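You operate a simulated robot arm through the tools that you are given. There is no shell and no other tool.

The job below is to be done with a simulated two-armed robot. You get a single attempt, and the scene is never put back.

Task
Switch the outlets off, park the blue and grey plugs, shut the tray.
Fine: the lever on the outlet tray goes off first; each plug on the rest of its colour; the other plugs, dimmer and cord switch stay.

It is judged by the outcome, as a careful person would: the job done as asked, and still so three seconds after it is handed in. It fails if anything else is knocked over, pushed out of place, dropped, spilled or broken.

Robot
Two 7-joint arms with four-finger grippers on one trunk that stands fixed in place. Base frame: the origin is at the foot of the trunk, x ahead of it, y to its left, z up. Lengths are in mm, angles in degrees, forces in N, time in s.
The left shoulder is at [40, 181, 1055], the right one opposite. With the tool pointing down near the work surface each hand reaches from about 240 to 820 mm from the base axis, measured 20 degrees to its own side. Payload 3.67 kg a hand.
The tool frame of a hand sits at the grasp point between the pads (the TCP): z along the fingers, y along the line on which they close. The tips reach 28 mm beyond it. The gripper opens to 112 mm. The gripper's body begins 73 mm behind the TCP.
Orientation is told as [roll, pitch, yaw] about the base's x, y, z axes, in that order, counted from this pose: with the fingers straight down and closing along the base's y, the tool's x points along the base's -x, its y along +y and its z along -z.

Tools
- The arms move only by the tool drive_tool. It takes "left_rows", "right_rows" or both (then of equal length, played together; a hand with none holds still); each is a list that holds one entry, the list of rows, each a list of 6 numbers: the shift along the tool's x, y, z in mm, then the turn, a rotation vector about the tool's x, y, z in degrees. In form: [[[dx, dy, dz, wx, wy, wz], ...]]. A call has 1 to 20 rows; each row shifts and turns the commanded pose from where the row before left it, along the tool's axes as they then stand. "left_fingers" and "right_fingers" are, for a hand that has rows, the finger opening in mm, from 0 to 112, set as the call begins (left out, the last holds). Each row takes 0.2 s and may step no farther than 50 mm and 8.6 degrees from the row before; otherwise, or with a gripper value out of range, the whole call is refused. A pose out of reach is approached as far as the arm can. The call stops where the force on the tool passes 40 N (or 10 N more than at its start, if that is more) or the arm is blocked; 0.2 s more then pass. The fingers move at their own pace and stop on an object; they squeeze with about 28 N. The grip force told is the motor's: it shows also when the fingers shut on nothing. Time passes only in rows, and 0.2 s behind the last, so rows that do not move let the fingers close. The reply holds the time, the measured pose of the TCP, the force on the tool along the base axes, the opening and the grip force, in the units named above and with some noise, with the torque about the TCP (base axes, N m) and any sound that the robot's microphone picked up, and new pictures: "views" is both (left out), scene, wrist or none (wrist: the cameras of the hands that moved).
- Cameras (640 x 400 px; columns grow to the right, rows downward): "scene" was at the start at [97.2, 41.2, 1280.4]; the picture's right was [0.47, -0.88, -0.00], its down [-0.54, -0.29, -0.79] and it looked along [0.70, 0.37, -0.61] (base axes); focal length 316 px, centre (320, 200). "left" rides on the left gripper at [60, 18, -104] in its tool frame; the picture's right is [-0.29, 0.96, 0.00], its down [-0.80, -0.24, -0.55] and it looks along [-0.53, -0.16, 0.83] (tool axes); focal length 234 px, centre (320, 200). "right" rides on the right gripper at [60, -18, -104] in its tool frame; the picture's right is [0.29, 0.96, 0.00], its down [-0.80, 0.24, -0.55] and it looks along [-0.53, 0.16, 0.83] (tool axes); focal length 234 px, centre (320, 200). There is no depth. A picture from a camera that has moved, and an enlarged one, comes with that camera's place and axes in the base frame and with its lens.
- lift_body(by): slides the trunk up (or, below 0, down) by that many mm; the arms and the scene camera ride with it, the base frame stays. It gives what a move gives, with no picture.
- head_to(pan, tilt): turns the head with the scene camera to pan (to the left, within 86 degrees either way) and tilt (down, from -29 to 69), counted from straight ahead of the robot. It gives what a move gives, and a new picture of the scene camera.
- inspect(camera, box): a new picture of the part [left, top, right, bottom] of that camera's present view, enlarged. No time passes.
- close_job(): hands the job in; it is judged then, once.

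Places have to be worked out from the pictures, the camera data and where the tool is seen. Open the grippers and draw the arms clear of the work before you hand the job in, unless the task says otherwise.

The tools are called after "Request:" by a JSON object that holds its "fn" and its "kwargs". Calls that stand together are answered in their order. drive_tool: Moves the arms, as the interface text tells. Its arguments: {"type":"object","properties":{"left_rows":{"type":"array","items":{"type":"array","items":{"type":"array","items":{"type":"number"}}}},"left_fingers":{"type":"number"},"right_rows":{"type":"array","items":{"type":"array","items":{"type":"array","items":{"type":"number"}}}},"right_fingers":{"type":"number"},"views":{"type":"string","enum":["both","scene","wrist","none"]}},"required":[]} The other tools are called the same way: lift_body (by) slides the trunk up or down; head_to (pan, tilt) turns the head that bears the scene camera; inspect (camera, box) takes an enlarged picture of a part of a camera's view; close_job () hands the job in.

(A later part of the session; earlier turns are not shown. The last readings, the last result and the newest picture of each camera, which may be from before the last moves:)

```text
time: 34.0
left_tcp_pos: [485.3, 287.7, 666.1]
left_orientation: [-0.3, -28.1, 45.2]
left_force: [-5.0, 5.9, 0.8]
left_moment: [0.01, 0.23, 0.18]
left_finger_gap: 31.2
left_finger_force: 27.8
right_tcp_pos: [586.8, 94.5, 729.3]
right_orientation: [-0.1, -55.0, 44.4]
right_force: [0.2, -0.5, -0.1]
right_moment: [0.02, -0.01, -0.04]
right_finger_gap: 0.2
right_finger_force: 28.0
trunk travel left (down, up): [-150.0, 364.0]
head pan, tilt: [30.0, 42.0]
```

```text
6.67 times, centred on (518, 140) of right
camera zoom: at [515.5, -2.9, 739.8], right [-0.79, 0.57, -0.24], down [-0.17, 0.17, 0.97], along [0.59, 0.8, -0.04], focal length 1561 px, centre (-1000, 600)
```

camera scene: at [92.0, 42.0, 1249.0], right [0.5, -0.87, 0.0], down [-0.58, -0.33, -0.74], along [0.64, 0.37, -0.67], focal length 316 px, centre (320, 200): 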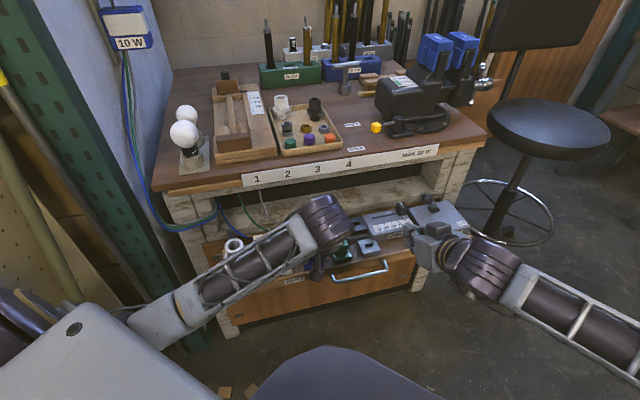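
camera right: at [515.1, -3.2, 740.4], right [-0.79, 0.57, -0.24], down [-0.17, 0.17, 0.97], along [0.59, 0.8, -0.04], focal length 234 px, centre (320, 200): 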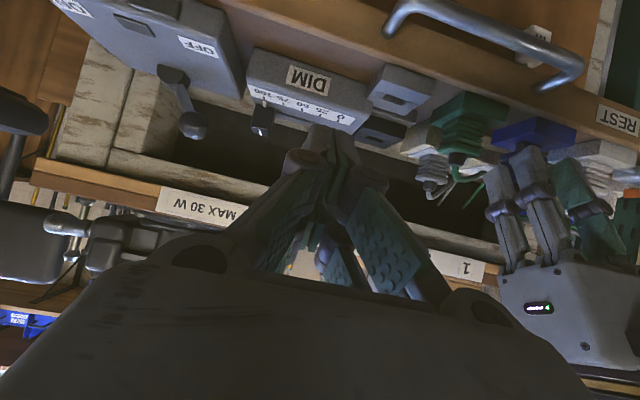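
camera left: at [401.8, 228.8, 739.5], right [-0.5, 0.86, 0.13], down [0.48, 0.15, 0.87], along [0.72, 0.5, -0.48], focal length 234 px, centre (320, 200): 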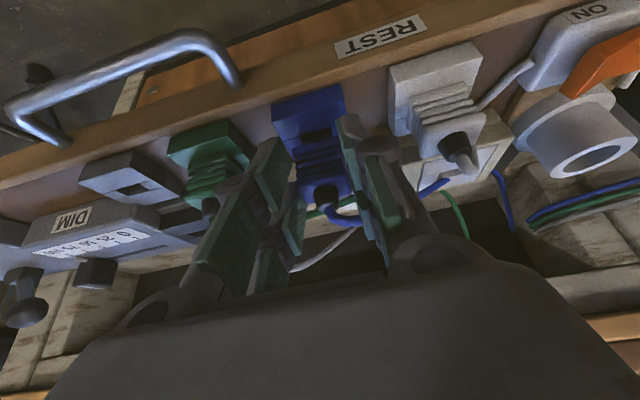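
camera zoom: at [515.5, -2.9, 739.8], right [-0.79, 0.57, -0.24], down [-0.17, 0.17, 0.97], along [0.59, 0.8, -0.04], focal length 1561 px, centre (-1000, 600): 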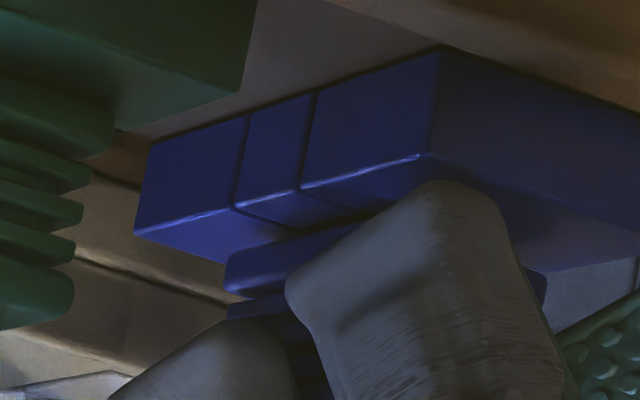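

Nearly down, with no vertical force yet and a little side force remaining. I ease left another 0.7 mm and go down 4 mm more.

Request:
{"fn": "drive_tool", "kwargs": {"left_rows": [[[0, 0.7, 0, 0, 0, 0], [0.7, 0, 1.32, 0, 0, 0], [0.7, 0, 1.32, 0, 0, 0], [0.5, 0, 0.9, 0, 0, 0]]], "views": "none"}}

Request:
{"fn": "inspect", "kwargs": {"camera": "right", "box": [470, 110, 566, 170]}}

```text
time: 35.0
left_tcp_pos: [484.5, 286.2, 664.5]
left_orientation: [-0.4, -28.2, 45.1]
left_force: [-5.4, 3.0, 11.0]
left_moment: [-0.12, 0.31, 0.13]
left_finger_gap: 30.7
left_finger_force: 28.2
right_tcp_pos: [586.7, 93.5, 729.3]
right_orientation: [0.0, -55.0, 44.5]
right_force: [0.2, -0.3, -0.7]
right_moment: [0.01, 0.03, -0.01]
right_finger_gap: 0.1
right_finger_force: 28.3
trunk travel left (down, up): [-150.0, 364.0]
head pan, tilt: [30.0, 42.0]
```

```text
6.67 times, centred on (518, 140) of right
camera zoom: at [515.0, -3.3, 740.3], right [-0.79, 0.57, -0.24], down [-0.17, 0.17, 0.97], along [0.59, 0.8, -0.04], focal length 1561 px, centre (-1000, 600)
```

zoom: 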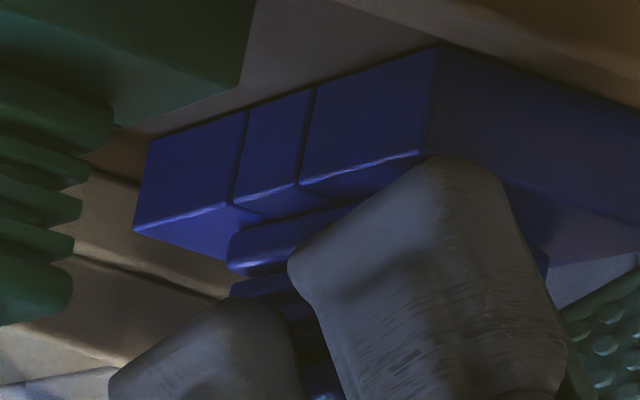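

An 11 N upward force at z 664.5 and no visible gap indicate that the plug is seated. I open the fingers to 50 mm and retreat back along the tool axis.

Request:
{"fn": "drive_tool", "kwargs": {"left_rows": [[[0, 0, 0, 0, 0, 0], [0, 0, 0, 0, 0, 0], [0, 0, -8, 0, 0, 0], [0, 0, -20, 0, 0, 0], [0, 0, -30, 0, 0, 0], [0, 0, -30, 0, 0, 0]]], "left_fingers": 50}}

Request:
{"fn": "inspect", "kwargs": {"camera": "right", "box": [400, 80, 640, 230]}}

Request:
{"fn": "inspect", "kwargs": {"camera": "left", "box": [160, 0, 480, 200]}}

```text
time: 36.4
left_tcp_pos: [454.6, 258.3, 741.0]
left_orientation: [-0.2, -28.1, 45.1]
left_force: [-0.2, -1.0, 0.3]
left_moment: [0.0, 0.02, 0.02]
left_finger_gap: 50.1
left_finger_force: 0.1
right_tcp_pos: [587.0, 92.5, 729.3]
right_orientation: [0.2, -55.1, 44.4]
right_force: [0.2, -0.1, 0.5]
right_moment: [0.0, -0.03, -0.04]
right_finger_gap: 0.1
right_finger_force: 28.2
trunk travel left (down, up): [-150.0, 364.0]
head pan, tilt: [30.0, 42.0]
camera scene: at [93.0, 40.6, 1249.0], right [0.5, -0.87, 0.0], down [-0.58, -0.33, -0.74], along [0.64, 0.37, -0.67], focal length 316 px, centre (320, 200)
camera left: at [369.2, 197.7, 804.2], right [-0.5, 0.86, 0.13], down [0.48, 0.14, 0.86], along [0.72, 0.49, -0.48], focal length 234 px, centre (320, 200)
```

scene: 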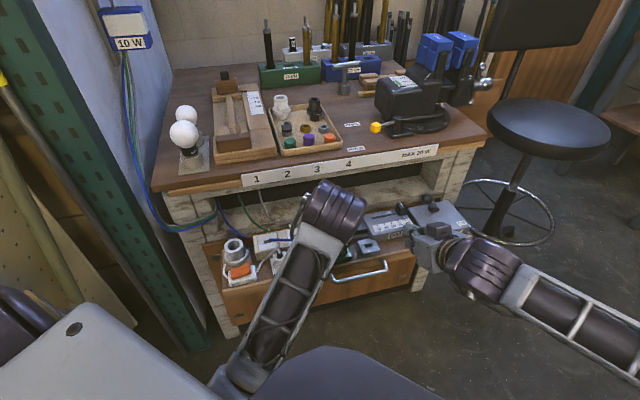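
left: 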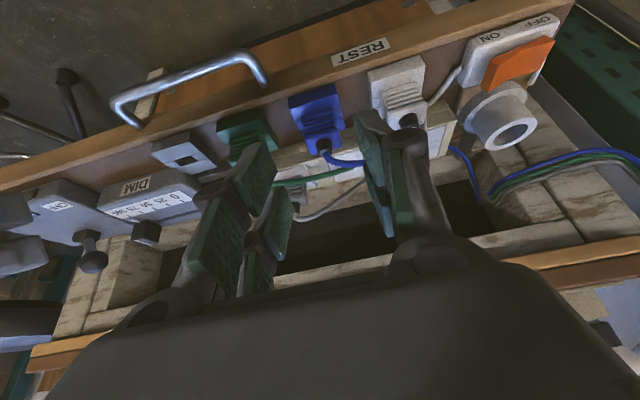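

```text
2.67 times, centred on (520, 155) of right
camera zoom: at [515.5, -4.2, 739.8], right [-0.79, 0.57, -0.24], down [-0.17, 0.17, 0.97], along [0.59, 0.8, -0.04], focal length 624 px, centre (-213, 320)
```

zoom: 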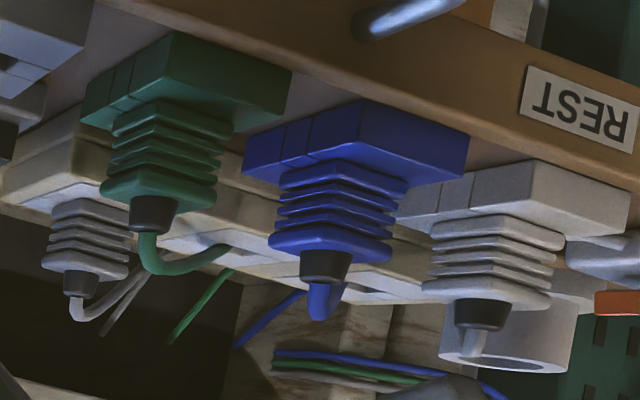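

```text
2.00 times, centred on (320, 100) of left
camera zoom: at [369.2, 197.7, 804.2], right [-0.5, 0.86, 0.13], down [0.48, 0.14, 0.86], along [0.72, 0.49, -0.48], focal length 468 px, centre (320, 400)
```

zoom: 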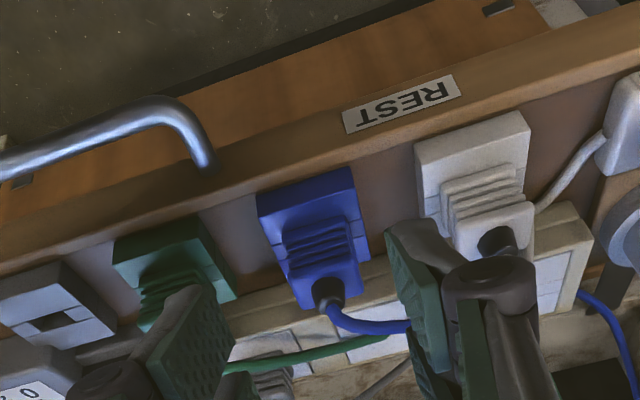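

The blue plug is seated exactly like its green and white neighbours. I move the left hand to a pre-grasp for the grey plug and slide the right hand aside so the hands stay apart.

Request:
{"fn": "drive_tool", "kwargs": {"left_rows": [[[-22.8, -17.7, 0.3, 0, 0, 0], [-22.8, -17.7, 0.3, 0, 0, 0], [-22.8, -17.7, 0.3, 0, 0, 0]]], "right_rows": [[[0, -24, -10, 0, 0, 0], [0, -24, -10, 0, 0, 0], [0, -24, -10, 0, 0, 0]]]}}

Request:
{"fn": "inspect", "kwargs": {"camera": "left", "box": [220, 60, 412, 180]}}

```text
time: 37.2
left_tcp_pos: [532.8, 281.1, 762.3]
left_orientation: [2.8, -29.0, 44.5]
left_force: [-0.8, 0.7, -0.2]
left_moment: [-0.01, 0.02, 0.0]
left_finger_gap: 49.9
left_finger_force: 0.2
right_tcp_pos: [621.1, 26.0, 747.3]
right_orientation: [0.0, -54.9, 44.3]
right_force: [0.4, 0.0, -0.2]
right_moment: [-0.01, -0.01, 0.03]
right_finger_gap: 0.1
right_finger_force: 27.9
trunk travel left (down, up): [-150.0, 364.0]
head pan, tilt: [30.0, 42.0]
camera scene: at [93.9, 41.6, 1248.4], right [0.5, -0.87, 0.0], down [-0.58, -0.33, -0.74], along [0.64, 0.37, -0.67], focal length 316 px, centre (320, 200)
camera right: at [550.1, -71.4, 756.8], right [-0.79, 0.57, -0.24], down [-0.16, 0.17, 0.97], along [0.59, 0.8, -0.04], focal length 234 px, centre (320, 200)
camera left: at [448.4, 216.9, 824.7], right [-0.5, 0.84, 0.18], down [0.5, 0.11, 0.86], along [0.71, 0.52, -0.48], focal length 234 px, centre (320, 200)
```

scene: 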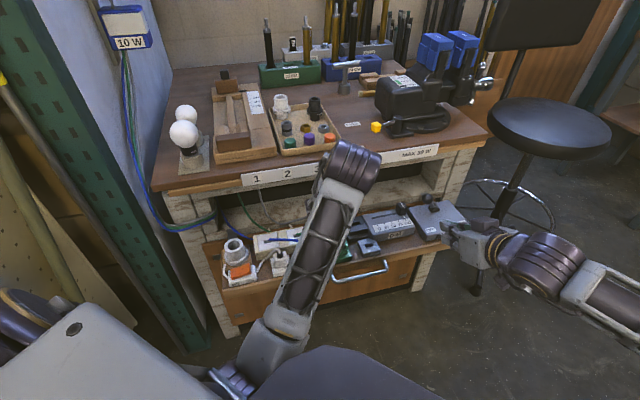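
right: 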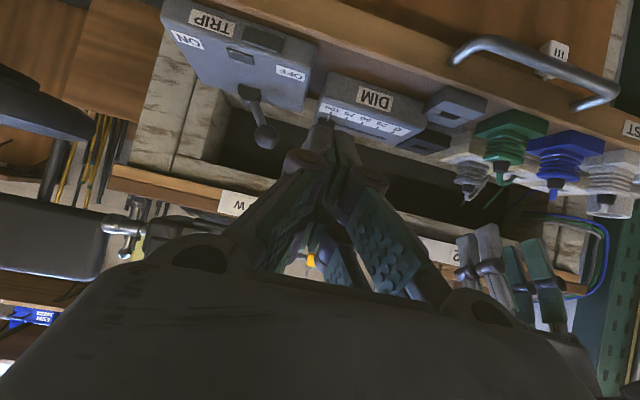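
left: 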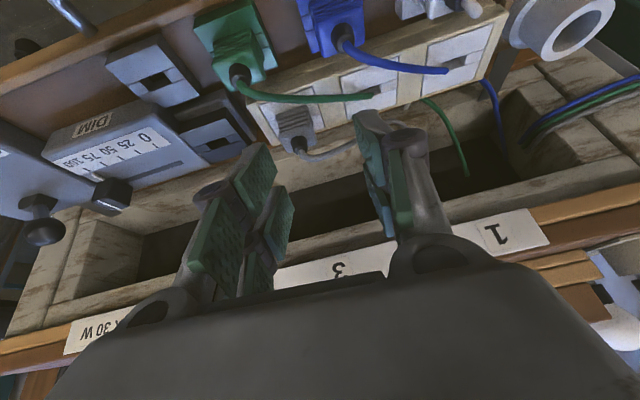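

```text
3.33 times, centred on (316, 120) of left
camera zoom: at [448.4, 216.9, 824.7], right [-0.5, 0.84, 0.18], down [0.5, 0.11, 0.86], along [0.71, 0.52, -0.48], focal length 781 px, centre (333, 467)
```

zoom: 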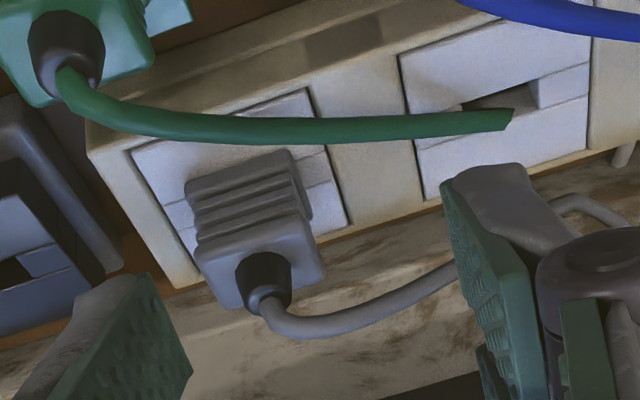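

The left arm's elbow swung during that move and the pose looks unsettled. I hold one step and re-read.

Request:
{"fn": "drive_tool", "kwargs": {"left_rows": [[[0, 0, 0, 0, 0, 0], [0, 0, 0, 0, 0, 0], [0, 0, 0, 0, 0, 0]]], "views": "wrist"}}

Request:
{"fn": "inspect", "kwargs": {"camera": "left", "box": [200, 60, 392, 180]}}

```text
time: 38.0
left_tcp_pos: [533.4, 280.4, 765.5]
left_orientation: [2.3, -29.1, 44.5]
left_force: [-0.4, -0.2, -0.4]
left_moment: [0.0, 0.0, 0.0]
left_finger_gap: 49.8
left_finger_force: 0.0
right_tcp_pos: [620.7, 26.0, 747.4]
right_orientation: [0.0, -55.0, 44.3]
right_force: [0.2, 0.0, 0.8]
right_moment: [0.01, 0.0, -0.02]
right_finger_gap: 0.1
right_finger_force: 28.3
trunk travel left (down, up): [-150.0, 364.0]
head pan, tilt: [30.0, 42.0]
camera left: at [448.8, 216.7, 827.9], right [-0.51, 0.85, 0.17], down [0.49, 0.12, 0.86], along [0.71, 0.52, -0.47], focal length 234 px, centre (320, 200)
```

left: 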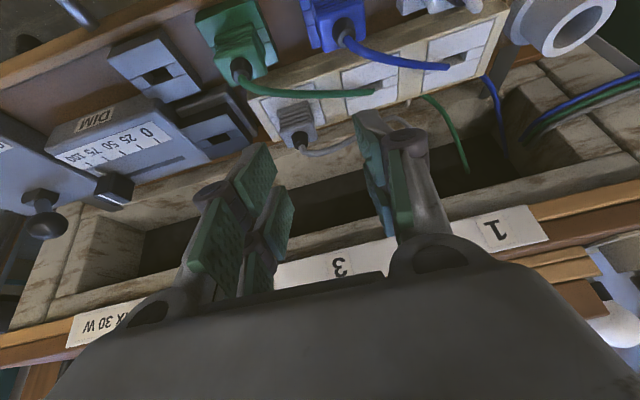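

```text
3.33 times, centred on (296, 120) of left
camera zoom: at [448.8, 216.7, 827.9], right [-0.51, 0.85, 0.17], down [0.49, 0.12, 0.86], along [0.71, 0.52, -0.47], focal length 781 px, centre (400, 467)
```

zoom: 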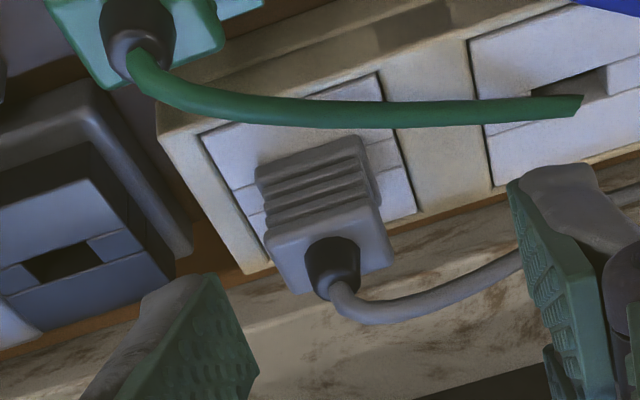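

The pose is still drifting slowly toward the command. I hold a bit longer to see if it converges.

Request:
{"fn": "drive_tool", "kwargs": {"left_rows": [[[0, 0, 0, 0, 0, 0], [0, 0, 0, 0, 0, 0], [0, 0, 0, 0, 0, 0], [0, 0, 0, 0, 0, 0], [0, 0, 0, 0, 0, 0], [0, 0, 0, 0, 0, 0]]], "views": "scene"}}

```text
time: 39.4
left_tcp_pos: [534.1, 280.5, 769.4]
left_orientation: [2.0, -29.3, 44.7]
left_force: [0.6, -0.2, -0.1]
left_moment: [0.0, -0.01, 0.02]
left_finger_gap: 49.6
left_finger_force: 0.1
right_tcp_pos: [620.8, 26.4, 746.1]
right_orientation: [0.0, -55.0, 44.4]
right_force: [-1.1, -0.1, -0.2]
right_moment: [-0.01, -0.01, 0.03]
right_finger_gap: 0.0
right_finger_force: 28.5
trunk travel left (down, up): [-150.0, 364.0]
head pan, tilt: [30.0, 42.0]
camera scene: at [93.3, 42.2, 1248.9], right [0.5, -0.87, 0.0], down [-0.58, -0.33, -0.74], along [0.64, 0.37, -0.67], focal length 316 px, centre (320, 200)
```

scene: 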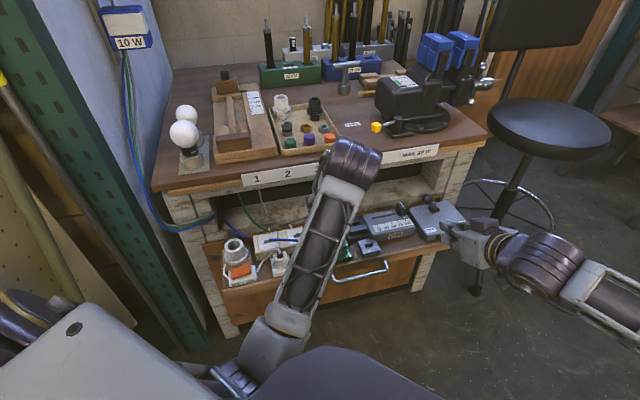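

The left arm is being held off by its posture, with the elbow tucked in front of the body, so the right arm suits the grey plug better. I bring the left hand back, up and over to its starting area above the bench.

Request:
{"fn": "drive_tool", "kwargs": {"left_rows": [[[22.8, 17.7, -0.3, 0, 0, 0], [22.8, 17.7, -0.3, 0, 0, 0], [22.8, 17.7, -0.3, 0, 0, 0], [-22.3, 0, -42, 0, 0, 0], [-22.3, 0, -42, 0, 0, 0], [-22.3, 0, -42, 0, 0, 0], [-22.3, 0, -42, 0, 0, 0]]]}}

```text
time: 40.4
left_tcp_pos: [448.9, 306.5, 767.1]
left_orientation: [10.2, -33.2, 40.0]
left_force: [1.1, 0.0, 0.4]
left_moment: [-0.03, 0.04, -0.02]
left_finger_gap: 49.9
left_finger_force: 0.0
left hand out of reach, approached as far as the arm can: row 5
right_tcp_pos: [621.7, 25.8, 747.7]
right_orientation: [0.0, -54.8, 44.4]
right_force: [-0.3, -0.7, -0.2]
right_moment: [-0.04, -0.02, 0.01]
right_finger_gap: 0.0
right_finger_force: 27.7
trunk travel left (down, up): [-150.0, 364.0]
head pan, tilt: [30.0, 42.0]
stopped in row 5 (left hand): the arm was blocked; the commanded pose is now the measured one
camera scene: at [93.6, 42.3, 1248.9], right [0.5, -0.87, 0.0], down [-0.58, -0.33, -0.74], along [0.64, 0.37, -0.67], focal length 316 px, centre (320, 200)
camera left: at [365.5, 235.3, 822.4], right [-0.49, 0.82, 0.3], down [0.51, 0.0, 0.86], along [0.7, 0.58, -0.42], focal length 234 px, centre (320, 200)
```

scene: 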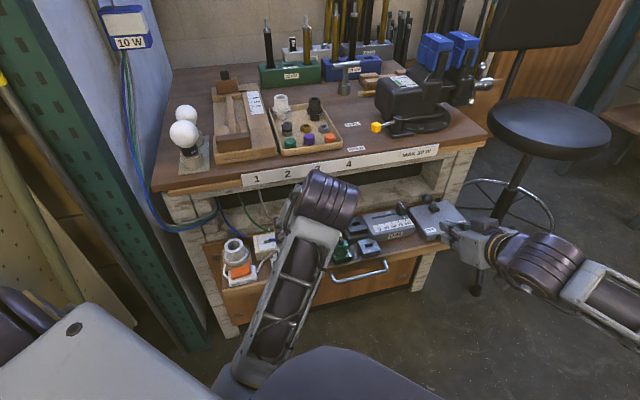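
left: 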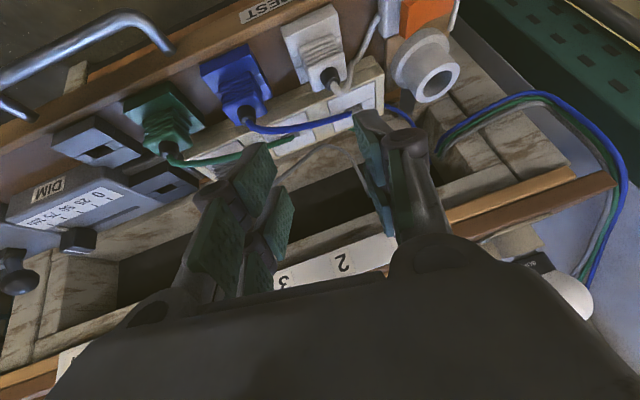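

The left elbow is catching against the body. I free it by reaching the hand forward and slightly up, toward where the elbow was well clear earlier.

Request:
{"fn": "drive_tool", "kwargs": {"left_rows": [[[-20, 0, 2, 0, 0, 0], [-20, 0, 2, 0, 0, 0], [-20, 0, 2, 0, 0, 0], [-20, 0, 2, 0, 0, 0]]]}}

```text
time: 41.4
left_tcp_pos: [499.6, 360.7, 801.1]
left_orientation: [11.8, -33.5, 39.5]
left_force: [0.1, -0.1, 0.3]
left_moment: [0.0, 0.0, 0.0]
left_finger_gap: 49.7
left_finger_force: 0.0
right_tcp_pos: [621.6, 26.6, 746.6]
right_orientation: [0.0, -54.9, 44.3]
right_force: [0.2, 0.5, 0.1]
right_moment: [0.05, 0.03, 0.01]
right_finger_gap: 0.0
right_finger_force: 27.7
trunk travel left (down, up): [-150.0, 364.0]
head pan, tilt: [30.0, 42.0]
camera scene: at [93.5, 42.3, 1248.7], right [0.5, -0.87, 0.0], down [-0.58, -0.33, -0.74], along [0.64, 0.37, -0.67], focal length 316 px, centre (320, 200)
camera left: at [417.5, 288.1, 856.3], right [-0.49, 0.81, 0.32], down [0.52, -0.02, 0.85], along [0.69, 0.59, -0.41], focal length 234 px, centre (320, 200)
```

scene: 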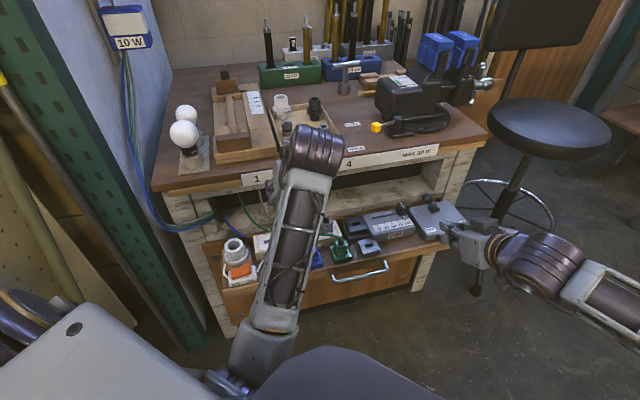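
left: 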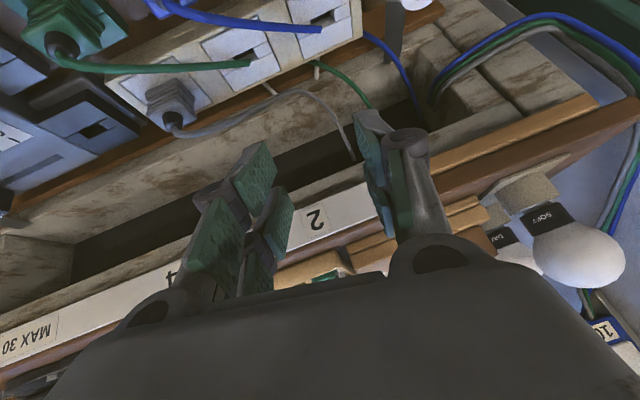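

The arm is free again. I raise the left hand 130 mm and then turn its yaw back toward the starting attitude, which should let the elbow swing outward.

Request:
{"fn": "drive_tool", "kwargs": {"left_rows": [[[-23.7, 7.4, -35.1, 0, 0, 0], [-23.7, 7.4, -35.1, 0, 0, 0], [-23.7, 7.4, -35.1, 0, 0, 0], [0, 0, 0, 3.3, -1.0, 4.9], [0, 0, 0, 3.3, -1.0, 4.9], [0, 0, 0, 3.3, -1.0, 4.9], [0, 0, 0, 3.3, -1.0, 4.9]]], "views": "scene"}}

```text
time: 43.2
left_tcp_pos: [493.5, 397.3, 942.9]
left_orientation: [17.0, -35.6, 15.9]
left_force: [-0.5, 0.2, 0.1]
left_moment: [0.02, 0.01, -0.01]
left_finger_gap: 49.9
left_finger_force: 0.0
right_tcp_pos: [621.5, 26.1, 748.1]
right_orientation: [0.0, -54.9, 44.4]
right_force: [0.4, -0.1, 0.6]
right_moment: [-0.03, 0.0, -0.03]
right_finger_gap: 0.0
right_finger_force: 27.9
trunk travel left (down, up): [-150.0, 364.0]
head pan, tilt: [30.0, 42.0]
stopped in row 7 (left hand): the arm was blocked; the commanded pose is now the measured one
camera scene: at [93.4, 42.3, 1248.9], right [0.5, -0.87, 0.0], down [-0.58, -0.33, -0.74], along [0.64, 0.37, -0.67], focal length 316 px, centre (320, 200)
```

scene: 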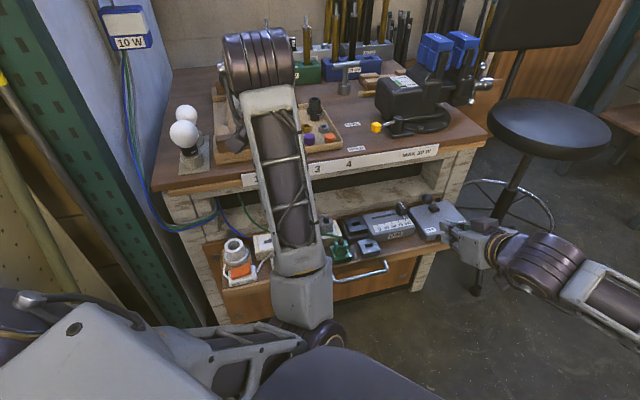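

It is blocked again with the elbow tucked in front of the torso. I reach the hand forward over the clear part of the bench to draw the elbow out, and level the roll.

Request:
{"fn": "drive_tool", "kwargs": {"left_rows": [[[-28.9, 1.3, 28.5, 0, 0, 0], [-28.9, 1.3, 28.5, 0, 0, 0], [0, 0, 0, 8.5, 0, 0], [0, 0, 0, 8.5, 0, 0]]], "views": "scene"}}

```text
time: 44.2
left_tcp_pos: [563.8, 434.3, 933.3]
left_orientation: [-0.2, -35.3, 15.9]
left_force: [0.1, -0.5, -0.7]
left_moment: [-0.01, 0.02, 0.03]
left_finger_gap: 49.9
left_finger_force: 0.1
right_tcp_pos: [620.9, 27.5, 746.1]
right_orientation: [0.0, -55.0, 44.4]
right_force: [-0.5, 0.1, -0.2]
right_moment: [0.03, -0.01, -0.02]
right_finger_gap: 0.0
right_finger_force: 27.7
trunk travel left (down, up): [-150.0, 364.0]
head pan, tilt: [30.0, 42.0]
camera scene: at [93.6, 42.7, 1248.8], right [0.5, -0.87, 0.0], down [-0.58, -0.34, -0.74], along [0.64, 0.37, -0.67], focal length 316 px, centre (320, 200)
```

scene: 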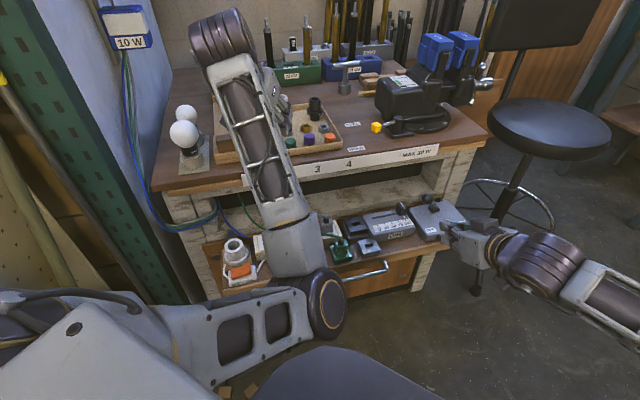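

Good, the elbow has come away from the body. I continue levelling the pitch, then the yaw.

Request:
{"fn": "drive_tool", "kwargs": {"left_rows": [[[0, 0, 0, 0, 8.5, 0], [0, 0, 0, 0, 8.5, 0], [0, 0, 0, 0, 8.5, 0], [0, 0, 0, 0, 8.5, 0]]], "views": "scene"}}

```text
time: 45.2
left_tcp_pos: [574.7, 446.3, 929.3]
left_orientation: [-0.1, -1.3, 15.8]
left_force: [0.2, -0.1, -0.5]
left_moment: [-0.04, 0.01, 0.0]
left_finger_gap: 49.8
left_finger_force: 0.1
left hand out of reach, approached as far as the arm can: row 2, 3
right_tcp_pos: [621.6, 25.4, 747.9]
right_orientation: [0.0, -55.0, 44.3]
right_force: [0.1, -0.6, 0.4]
right_moment: [0.02, 0.02, -0.01]
right_finger_gap: 0.1
right_finger_force: 27.8
trunk travel left (down, up): [-150.0, 364.0]
head pan, tilt: [30.0, 42.0]
camera scene: at [93.5, 42.3, 1248.9], right [0.5, -0.87, 0.0], down [-0.58, -0.33, -0.74], along [0.64, 0.37, -0.67], focal length 316 px, centre (320, 200)
```

scene: 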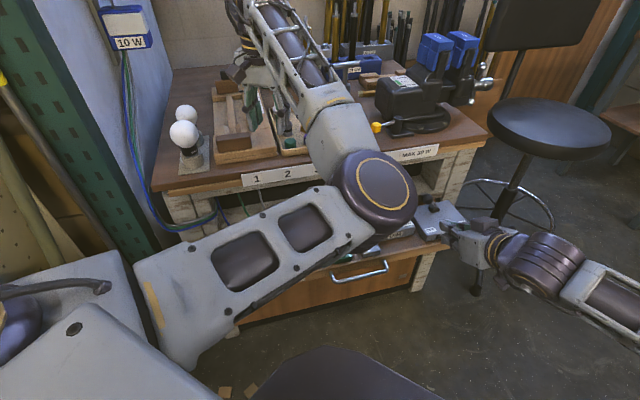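

The elbow has come up on the inner side. I turn the yaw further the other way to see if the elbow swings back out to the left.

Request:
{"fn": "drive_tool", "kwargs": {"left_rows": [[[0, 0, 0, 0, 0, 8], [0, 0, 0, 0, 0, 8], [0, 0, 0, 0, 0, 8], [0, 0, 0, 0, 0, 8]]], "views": "scene"}}

```text
time: 46.2
left_tcp_pos: [573.0, 448.3, 929.6]
left_orientation: [0.7, -1.3, -16.2]
left_force: [0.0, -0.6, 0.0]
left_moment: [0.02, 0.0, 0.0]
left_finger_gap: 50.0
left_finger_force: 0.1
right_tcp_pos: [621.7, 25.6, 746.8]
right_orientation: [0.0, -55.0, 44.4]
right_force: [0.6, -0.4, -0.1]
right_moment: [0.0, 0.03, -0.04]
right_finger_gap: 0.1
right_finger_force: 28.4
trunk travel left (down, up): [-150.0, 364.0]
head pan, tilt: [30.0, 42.0]
camera scene: at [93.4, 42.2, 1248.9], right [0.5, -0.87, 0.0], down [-0.58, -0.33, -0.74], along [0.64, 0.37, -0.67], focal length 316 px, centre (320, 200)
```

scene: 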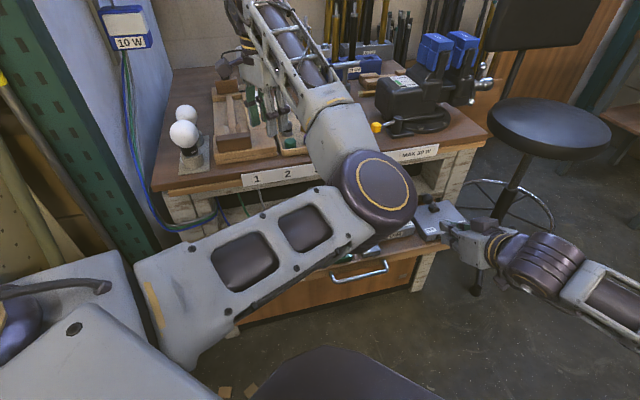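

Yaw only spun the wrist. I try tilting the tool so the wrist moves left, to coax the elbow outward.

Request:
{"fn": "drive_tool", "kwargs": {"left_rows": [[[0, 0, 0, 8, 0, 0], [0, 0, 0, 8, 0, 0], [0, 0, 0, 8, 0, 0]]], "views": "scene"}}

```text
time: 47.0
left_tcp_pos: [574.8, 448.1, 929.4]
left_orientation: [-23.4, -1.2, -16.3]
left_force: [-0.7, -0.3, 0.2]
left_moment: [-0.04, 0.0, 0.06]
left_finger_gap: 50.0
left_finger_force: 0.0
right_tcp_pos: [622.5, 27.9, 747.3]
right_orientation: [-0.1, -55.0, 44.5]
right_force: [0.1, -0.3, 0.2]
right_moment: [0.0, 0.01, -0.04]
right_finger_gap: 0.3
right_finger_force: 27.8
trunk travel left (down, up): [-150.0, 364.0]
head pan, tilt: [30.0, 42.0]
camera scene: at [93.2, 43.1, 1248.9], right [0.5, -0.87, 0.0], down [-0.58, -0.34, -0.74], along [0.64, 0.37, -0.67], focal length 316 px, centre (320, 200)
```

scene: 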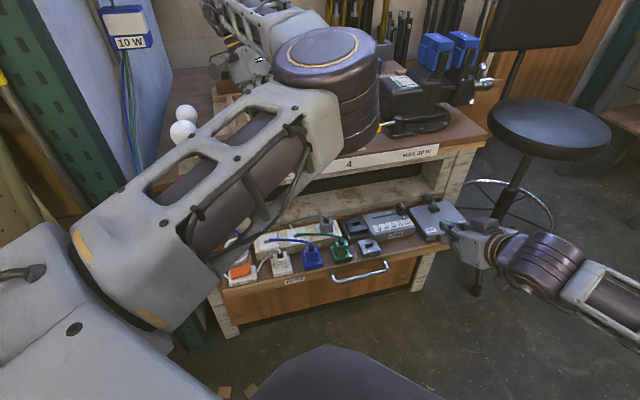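

It works: the elbow is rising and moving left. I continue the same tilt a bit more.

Request:
{"fn": "drive_tool", "kwargs": {"left_rows": [[[0, 0, 0, 8, 0, 0], [0, 0, 0, 8, 0, 0], [0, 0, 0, 8, 0, 0]]], "views": "scene"}}

```text
time: 47.8
left_tcp_pos: [572.9, 448.2, 929.5]
left_orientation: [-47.4, -1.3, -16.3]
left_force: [-0.4, 0.4, -1.2]
left_moment: [-0.05, 0.02, 0.02]
left_finger_gap: 50.1
left_finger_force: 0.1
right_tcp_pos: [620.8, 27.4, 747.0]
right_orientation: [-0.1, -55.0, 44.5]
right_force: [-0.3, -0.1, 0.5]
right_moment: [-0.01, -0.01, 0.01]
right_finger_gap: 0.1
right_finger_force: 28.3
trunk travel left (down, up): [-150.0, 364.0]
head pan, tilt: [30.0, 42.0]
camera scene: at [93.1, 43.8, 1248.8], right [0.5, -0.87, 0.0], down [-0.58, -0.34, -0.74], along [0.64, 0.37, -0.67], focal length 316 px, centre (320, 200)
```

scene: 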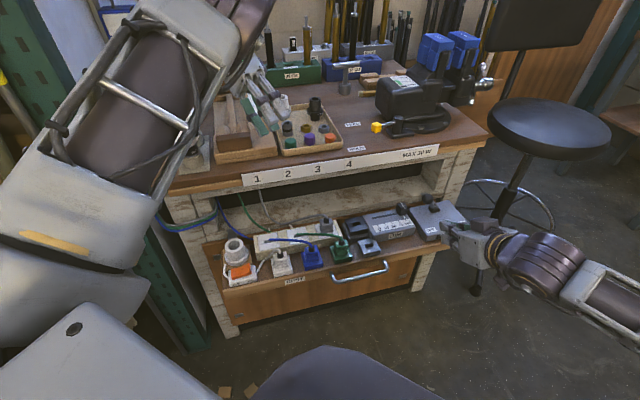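

The tray is now in clear view and the left arm is out of the way. I set the right hand's tilt to 28° with fingers at 50 mm, and re-measure the grey plug and rest.

Request:
{"fn": "drive_tool", "kwargs": {"right_rows": [[[0, 0, 0, 0, 6.75, 0], [0, 0, 0, 0, 6.75, 0], [0, 0, 0, 0, 6.75, 0], [0, 0, 0, 0, 6.75, 0]]], "right_fingers": 50, "views": "wrist"}}

Request:
{"fn": "inspect", "kwargs": {"camera": "scene", "box": [240, 205, 400, 305]}}

```text
time: 48.8
left_tcp_pos: [573.8, 447.1, 929.3]
left_orientation: [-47.3, -1.3, -16.1]
left_force: [0.5, 0.5, 1.2]
left_moment: [0.01, 0.01, 0.02]
left_finger_gap: 49.9
left_finger_force: 0.2
right_tcp_pos: [621.5, 27.9, 746.4]
right_orientation: [0.0, -27.8, 44.4]
right_force: [-0.6, 0.7, 0.4]
right_moment: [-0.03, -0.02, 0.0]
right_finger_gap: 50.1
right_finger_force: 0.1
trunk travel left (down, up): [-150.0, 364.0]
head pan, tilt: [30.0, 42.0]
camera right: at [563.0, -57.7, 810.7], right [-0.85, 0.51, -0.13], down [0.15, 0.48, 0.86], along [0.5, 0.71, -0.49], focal length 234 px, centre (320, 200)
```

right: 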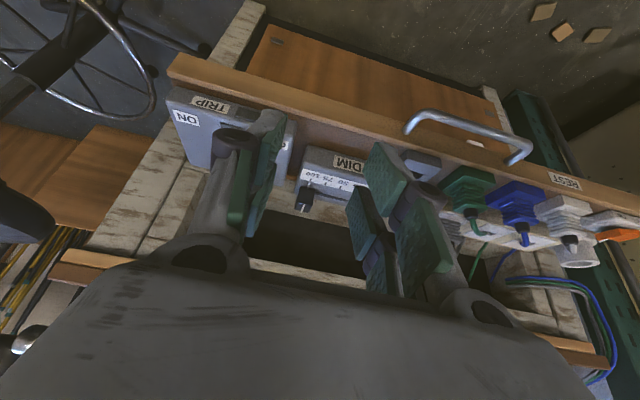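

```text
4.00 times, centred on (320, 255) of scene
camera zoom: at [93.6, 42.9, 1248.8], right [0.5, -0.87, 0.0], down [-0.58, -0.34, -0.74], along [0.64, 0.37, -0.67], focal length 1263 px, centre (320, -20)
```

zoom: 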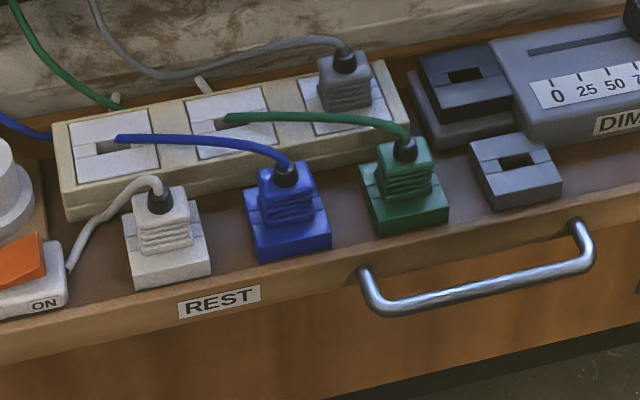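

The scene view confirms even 75 mm spacing for outlets and rests, so the grey grasp should be at about (570, 295, 684). I bring the right hand to the grey pre-grasp.

Request:
{"fn": "drive_tool", "kwargs": {"right_rows": [[[-17.3, 37.7, 4.2, 0, 0, -0.1], [-17.3, 37.7, 4.2, 0, 0, -0.1], [-17.3, 37.7, 4.2, 0, 0, -0.1], [-17.3, 37.7, 4.2, 0, 0, -0.1], [-17.3, 37.7, 4.2, 0, 0, -0.1], [-17.3, 37.7, 4.2, 0, 0, -0.1]]]}}

Request:
{"fn": "inspect", "kwargs": {"camera": "right", "box": [220, 50, 412, 170]}}

```text
time: 50.2
left_tcp_pos: [574.1, 447.1, 929.9]
left_orientation: [-47.3, -1.2, -16.1]
left_force: [0.1, 0.7, 0.3]
left_moment: [0.01, 0.02, 0.02]
left_finger_gap: 50.0
left_finger_force: 0.1
right_tcp_pos: [536.5, 261.2, 774.2]
right_orientation: [-0.4, -27.9, 45.1]
right_force: [1.0, 0.6, -0.4]
right_moment: [-0.03, 0.03, -0.02]
right_finger_gap: 49.9
right_finger_force: 0.0
trunk travel left (down, up): [-150.0, 364.0]
head pan, tilt: [30.0, 42.0]
camera scene: at [93.0, 43.7, 1248.9], right [0.5, -0.87, 0.0], down [-0.58, -0.34, -0.74], along [0.64, 0.37, -0.67], focal length 316 px, centre (320, 200)
camera right: at [477.6, 176.6, 838.1], right [-0.86, 0.5, -0.14], down [0.14, 0.49, 0.86], along [0.5, 0.72, -0.49], focal length 234 px, centre (320, 200)
```

scene: 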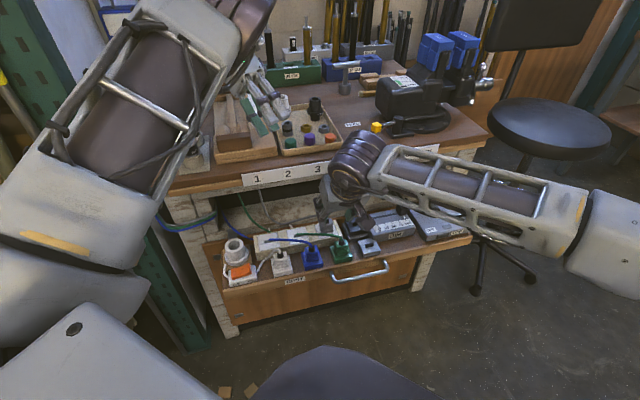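
right: 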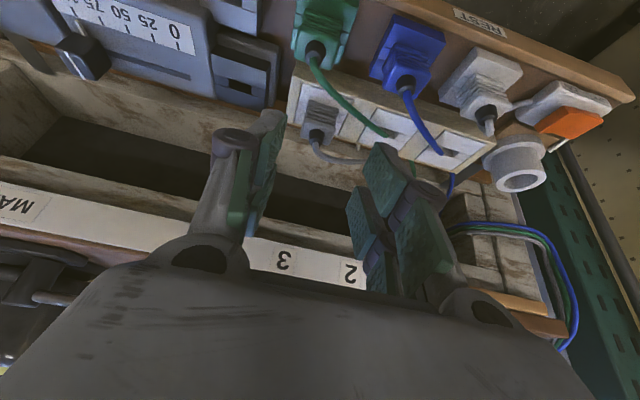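

```text
3.33 times, centred on (316, 110) of right
camera zoom: at [477.6, 176.6, 838.1], right [-0.86, 0.5, -0.14], down [0.14, 0.49, 0.86], along [0.5, 0.72, -0.49], focal length 781 px, centre (333, 500)
```

zoom: 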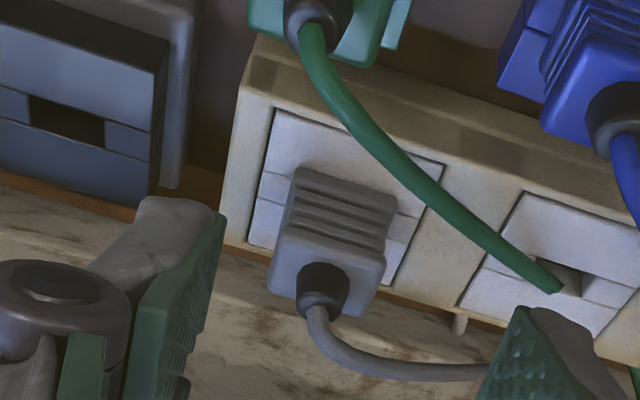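

The grey plug projects at about (577, 302), right on the approach line. I descend 62 mm along the tool axis and check.

Request:
{"fn": "drive_tool", "kwargs": {"right_rows": [[[-0.6, 0, 21, 0, 0, 0], [-0.6, 0, 21, 0, 0, 0], [0, 0, 20, 0, 0, 0]]], "views": "wrist"}}

Request:
{"fn": "inspect", "kwargs": {"camera": "right", "box": [208, 50, 432, 190]}}

Request:
{"fn": "inspect", "kwargs": {"camera": "scene", "box": [260, 190, 420, 290]}}

```text
time: 51.0
left_tcp_pos: [574.7, 447.7, 929.2]
left_orientation: [-47.3, -1.3, -16.2]
left_force: [0.4, -0.2, -0.3]
left_moment: [-0.01, -0.03, -0.02]
left_finger_gap: 50.1
left_finger_force: 0.1
right_tcp_pos: [559.4, 281.2, 719.5]
right_orientation: [-0.3, -27.9, 45.1]
right_force: [-1.2, 0.1, -0.1]
right_moment: [-0.04, -0.01, 0.01]
right_finger_gap: 50.0
right_finger_force: 0.0
trunk travel left (down, up): [-150.0, 364.0]
head pan, tilt: [30.0, 42.0]
camera right: at [500.0, 196.3, 783.1], right [-0.86, 0.5, -0.14], down [0.14, 0.49, 0.86], along [0.5, 0.72, -0.49], focal length 234 px, centre (320, 200)
```

right: 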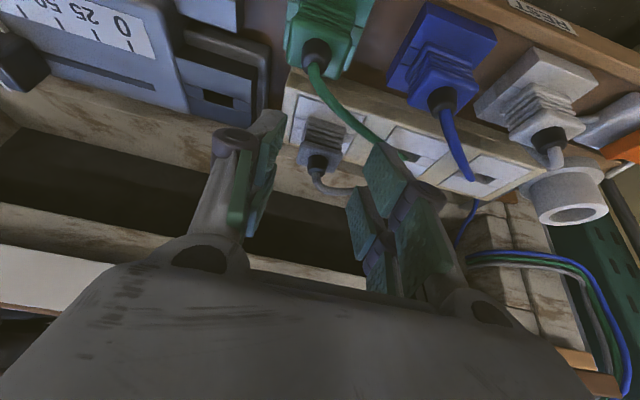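

```text
2.86 times, centred on (320, 120) of right
camera zoom: at [500.0, 196.3, 783.1], right [-0.86, 0.5, -0.14], down [0.14, 0.49, 0.86], along [0.5, 0.72, -0.49], focal length 669 px, centre (320, 429)
```

zoom: 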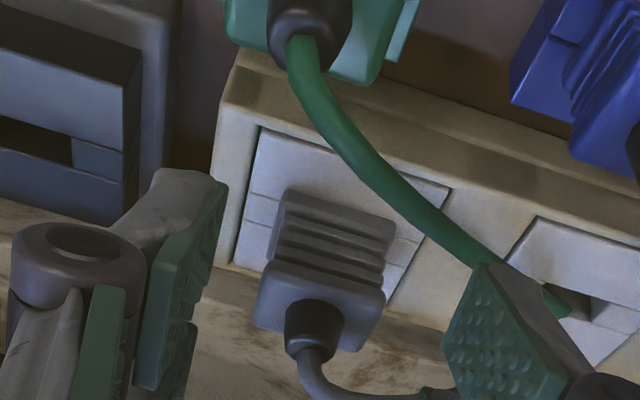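

```text
4.00 times, centred on (340, 240) of scene
camera zoom: at [93.7, 43.0, 1248.8], right [0.5, -0.87, 0.0], down [-0.58, -0.34, -0.74], along [0.64, 0.37, -0.67], focal length 1263 px, centre (240, 40)
```

zoom: 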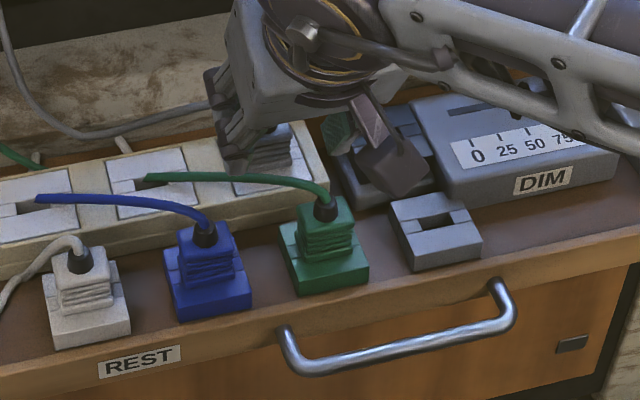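

The plug stays centred (about 1 mm offset). I descend the remaining 40 mm to grasp height.

Request:
{"fn": "drive_tool", "kwargs": {"right_rows": [[[0, 0.8, 14, 0, 0, 0], [0, 0, 13, 0, 0, 0], [0, 0, 13, 0, 0, 0]]], "views": "none"}}

Request:
{"fn": "inspect", "kwargs": {"camera": "right", "box": [208, 60, 432, 200]}}

```text
time: 51.8
left_tcp_pos: [574.0, 447.5, 929.0]
left_orientation: [-47.2, -1.3, -16.1]
left_force: [-0.6, -0.3, -0.4]
left_moment: [0.0, -0.01, 0.02]
left_finger_gap: 49.6
left_finger_force: 0.1
right_tcp_pos: [571.8, 295.8, 683.1]
right_orientation: [-0.4, -27.9, 45.1]
right_force: [-0.2, -1.1, 0.7]
right_moment: [-0.03, -0.01, -0.03]
right_finger_gap: 49.8
right_finger_force: 0.1
trunk travel left (down, up): [-150.0, 364.0]
head pan, tilt: [30.0, 42.0]
```

```text
2.86 times, centred on (320, 130) of right
camera zoom: at [512.6, 210.7, 746.9], right [-0.86, 0.5, -0.14], down [0.14, 0.49, 0.86], along [0.5, 0.72, -0.49], focal length 669 px, centre (320, 400)
```

zoom: 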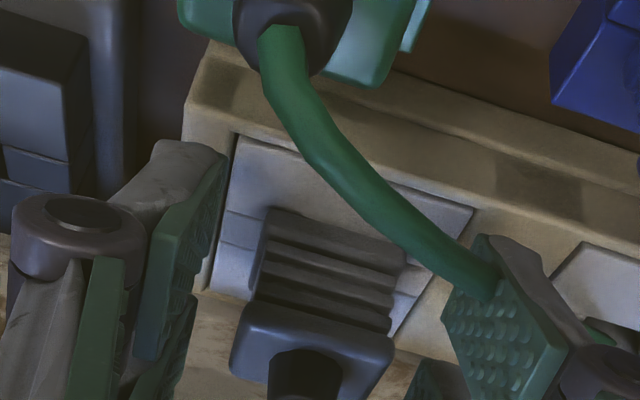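

The fingers straddle the grey plug squarely with no contact, so I close on it.

Request:
{"fn": "drive_tool", "kwargs": {"right_rows": [[[0, 0, 0, 0, 0, 0], [0, 0, 0, 0, 0, 0], [0, 0, 0, 0, 0, 0]]], "right_fingers": 0, "views": "none"}}

Request:
{"fn": "inspect", "kwargs": {"camera": "right", "box": [208, 60, 432, 200]}}

```text
time: 52.6
left_tcp_pos: [574.3, 447.6, 929.8]
left_orientation: [-47.2, -1.3, -16.1]
left_force: [0.6, 0.1, -0.4]
left_moment: [0.02, 0.02, 0.01]
left_finger_gap: 50.0
left_finger_force: 0.1
right_tcp_pos: [570.8, 294.4, 684.2]
right_orientation: [-0.3, -27.9, 45.2]
right_force: [-0.4, 0.4, 0.2]
right_moment: [0.0, 0.02, 0.02]
right_finger_gap: 30.9
right_finger_force: 28.7
trunk travel left (down, up): [-150.0, 364.0]
head pan, tilt: [30.0, 42.0]
```

```text
2.86 times, centred on (320, 130) of right
camera zoom: at [512.3, 210.5, 747.3], right [-0.86, 0.5, -0.14], down [0.14, 0.49, 0.86], along [0.5, 0.72, -0.49], focal length 669 px, centre (320, 400)
```

zoom: 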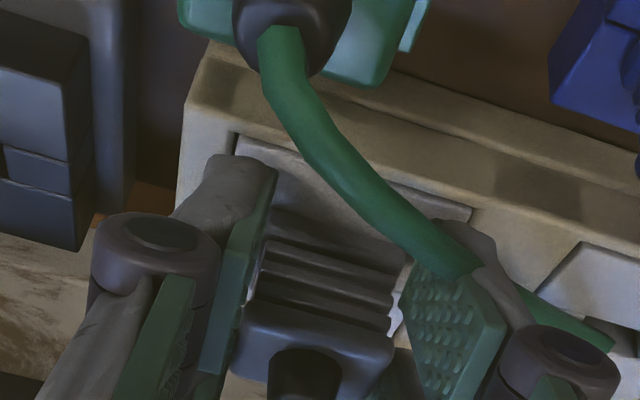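

The grip is centred with no side force. I pull the grey plug straight up about 60 mm.

Request:
{"fn": "drive_tool", "kwargs": {"right_rows": [[[-2.3, 0, -4.4, 0, 0, 0], [-2.3, 0, -4.4, 0, 0, 0], [-3.75, 0, -7.06, 0, 0, 0], [-5.2, 0, -9.7, 0, 0, 0], [-5.2, 0, -9.7, 0, 0, 0], [-5.2, 0, -9.7, 0, 0, 0], [-5.2, 0, -9.7, 0, 0, 0]]]}}

Request:
{"fn": "inspect", "kwargs": {"camera": "right", "box": [160, 0, 480, 200]}}

```text
time: 54.2
left_tcp_pos: [573.9, 447.3, 929.5]
left_orientation: [-47.3, -1.3, -16.3]
left_force: [-0.2, 0.8, 0.2]
left_moment: [-0.02, -0.01, -0.02]
left_finger_gap: 49.8
left_finger_force: 0.1
right_tcp_pos: [568.6, 294.8, 745.3]
right_orientation: [-0.2, -28.0, 45.1]
right_force: [0.5, -0.1, -0.3]
right_moment: [-0.01, -0.01, 0.0]
right_finger_gap: 31.0
right_finger_force: 28.3
trunk travel left (down, up): [-150.0, 364.0]
head pan, tilt: [30.0, 42.0]
camera scene: at [93.2, 42.3, 1248.9], right [0.5, -0.87, 0.0], down [-0.58, -0.33, -0.74], along [0.64, 0.37, -0.67], focal length 316 px, centre (320, 200)
camera right: at [511.3, 209.8, 809.5], right [-0.86, 0.5, -0.14], down [0.14, 0.49, 0.86], along [0.5, 0.72, -0.49], focal length 234 px, centre (320, 200)
```

scene: 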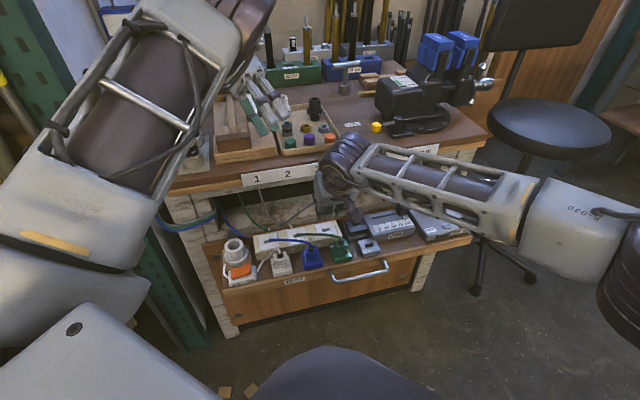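
right: 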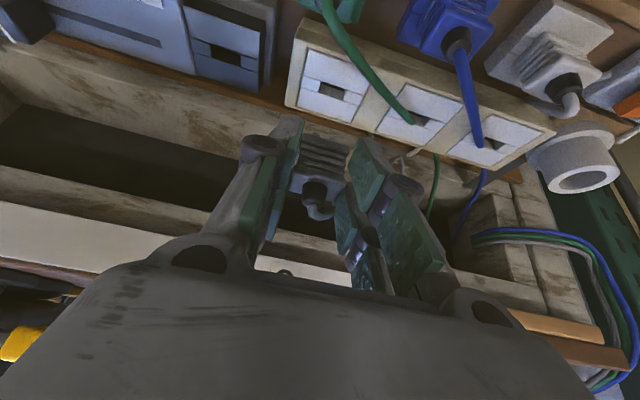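

```text
2.00 times, centred on (320, 100) of right
camera zoom: at [511.3, 209.8, 809.5], right [-0.86, 0.5, -0.14], down [0.14, 0.49, 0.86], along [0.5, 0.72, -0.49], focal length 468 px, centre (320, 400)
```

zoom: 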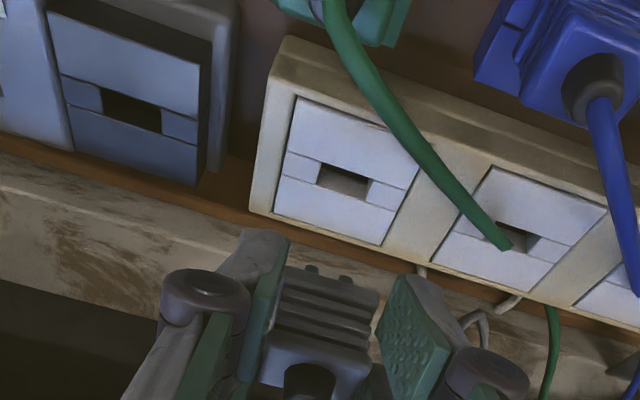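

The grey plug is free. I carry it right along the tray at height, then toward the front to hover over the grey rest.

Request:
{"fn": "drive_tool", "kwargs": {"right_rows": [[[0, -31.8, 0, 0, 0, 0], [0, -31.8, 0, 0, 0, 0], [0, -31.9, 0, 0, 0, 0], [29.6, 0, -15.7, 0, 0, 0], [29.6, 0, -15.7, 0, 0, 0]]]}}

Request:
{"fn": "inspect", "kwargs": {"camera": "right", "box": [160, 0, 480, 200]}}

```text
time: 55.4
left_tcp_pos: [572.9, 445.8, 931.1]
left_orientation: [-47.1, -1.3, -16.1]
left_force: [-0.3, 0.2, 0.4]
left_moment: [0.0, 0.0, 0.01]
left_finger_gap: 50.0
left_finger_force: 0.1
right_tcp_pos: [590.4, 180.6, 745.6]
right_orientation: [-0.4, -28.0, 45.1]
right_force: [0.0, 0.6, -0.8]
right_moment: [-0.01, -0.05, 0.02]
right_finger_gap: 31.0
right_finger_force: 28.2
trunk travel left (down, up): [-150.0, 364.0]
head pan, tilt: [30.0, 42.0]
camera scene: at [93.3, 41.6, 1248.9], right [0.5, -0.87, 0.0], down [-0.58, -0.33, -0.74], along [0.64, 0.37, -0.67], focal length 316 px, centre (320, 200)
camera right: at [530.5, 95.4, 810.8], right [-0.86, 0.5, -0.14], down [0.14, 0.49, 0.86], along [0.5, 0.72, -0.49], focal length 234 px, centre (320, 200)
```

scene: 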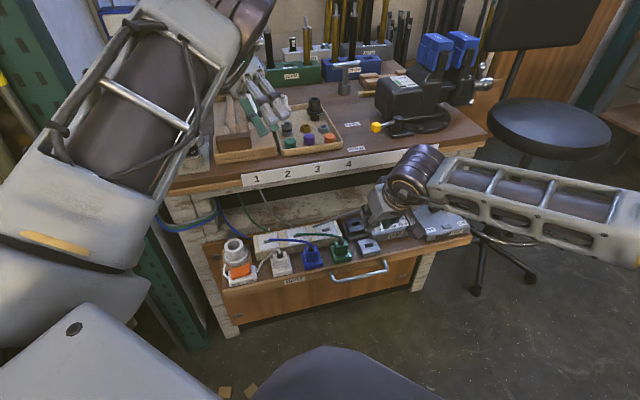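
right: 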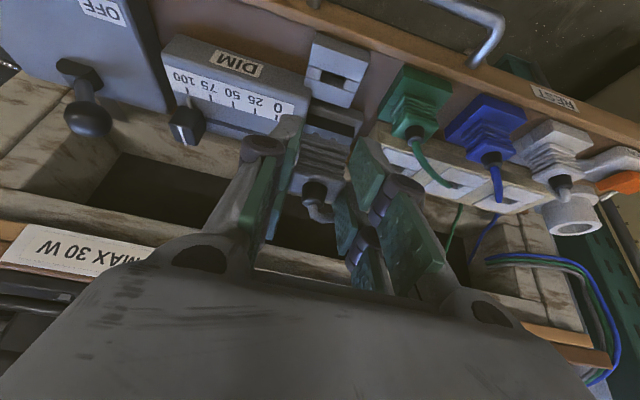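

```text
2.00 times, centred on (320, 100) of right
camera zoom: at [530.5, 95.4, 810.8], right [-0.86, 0.5, -0.14], down [0.14, 0.49, 0.86], along [0.5, 0.72, -0.49], focal length 468 px, centre (320, 400)
```

zoom: 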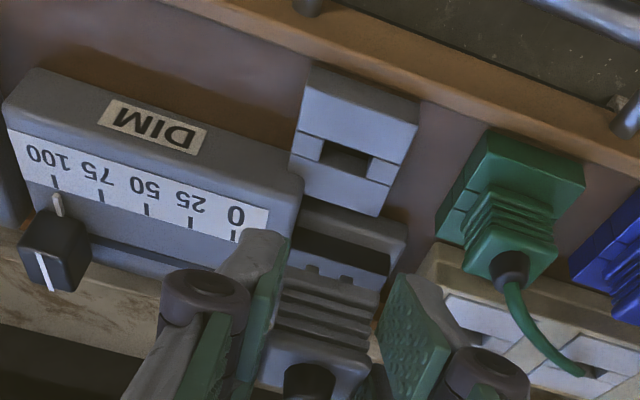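

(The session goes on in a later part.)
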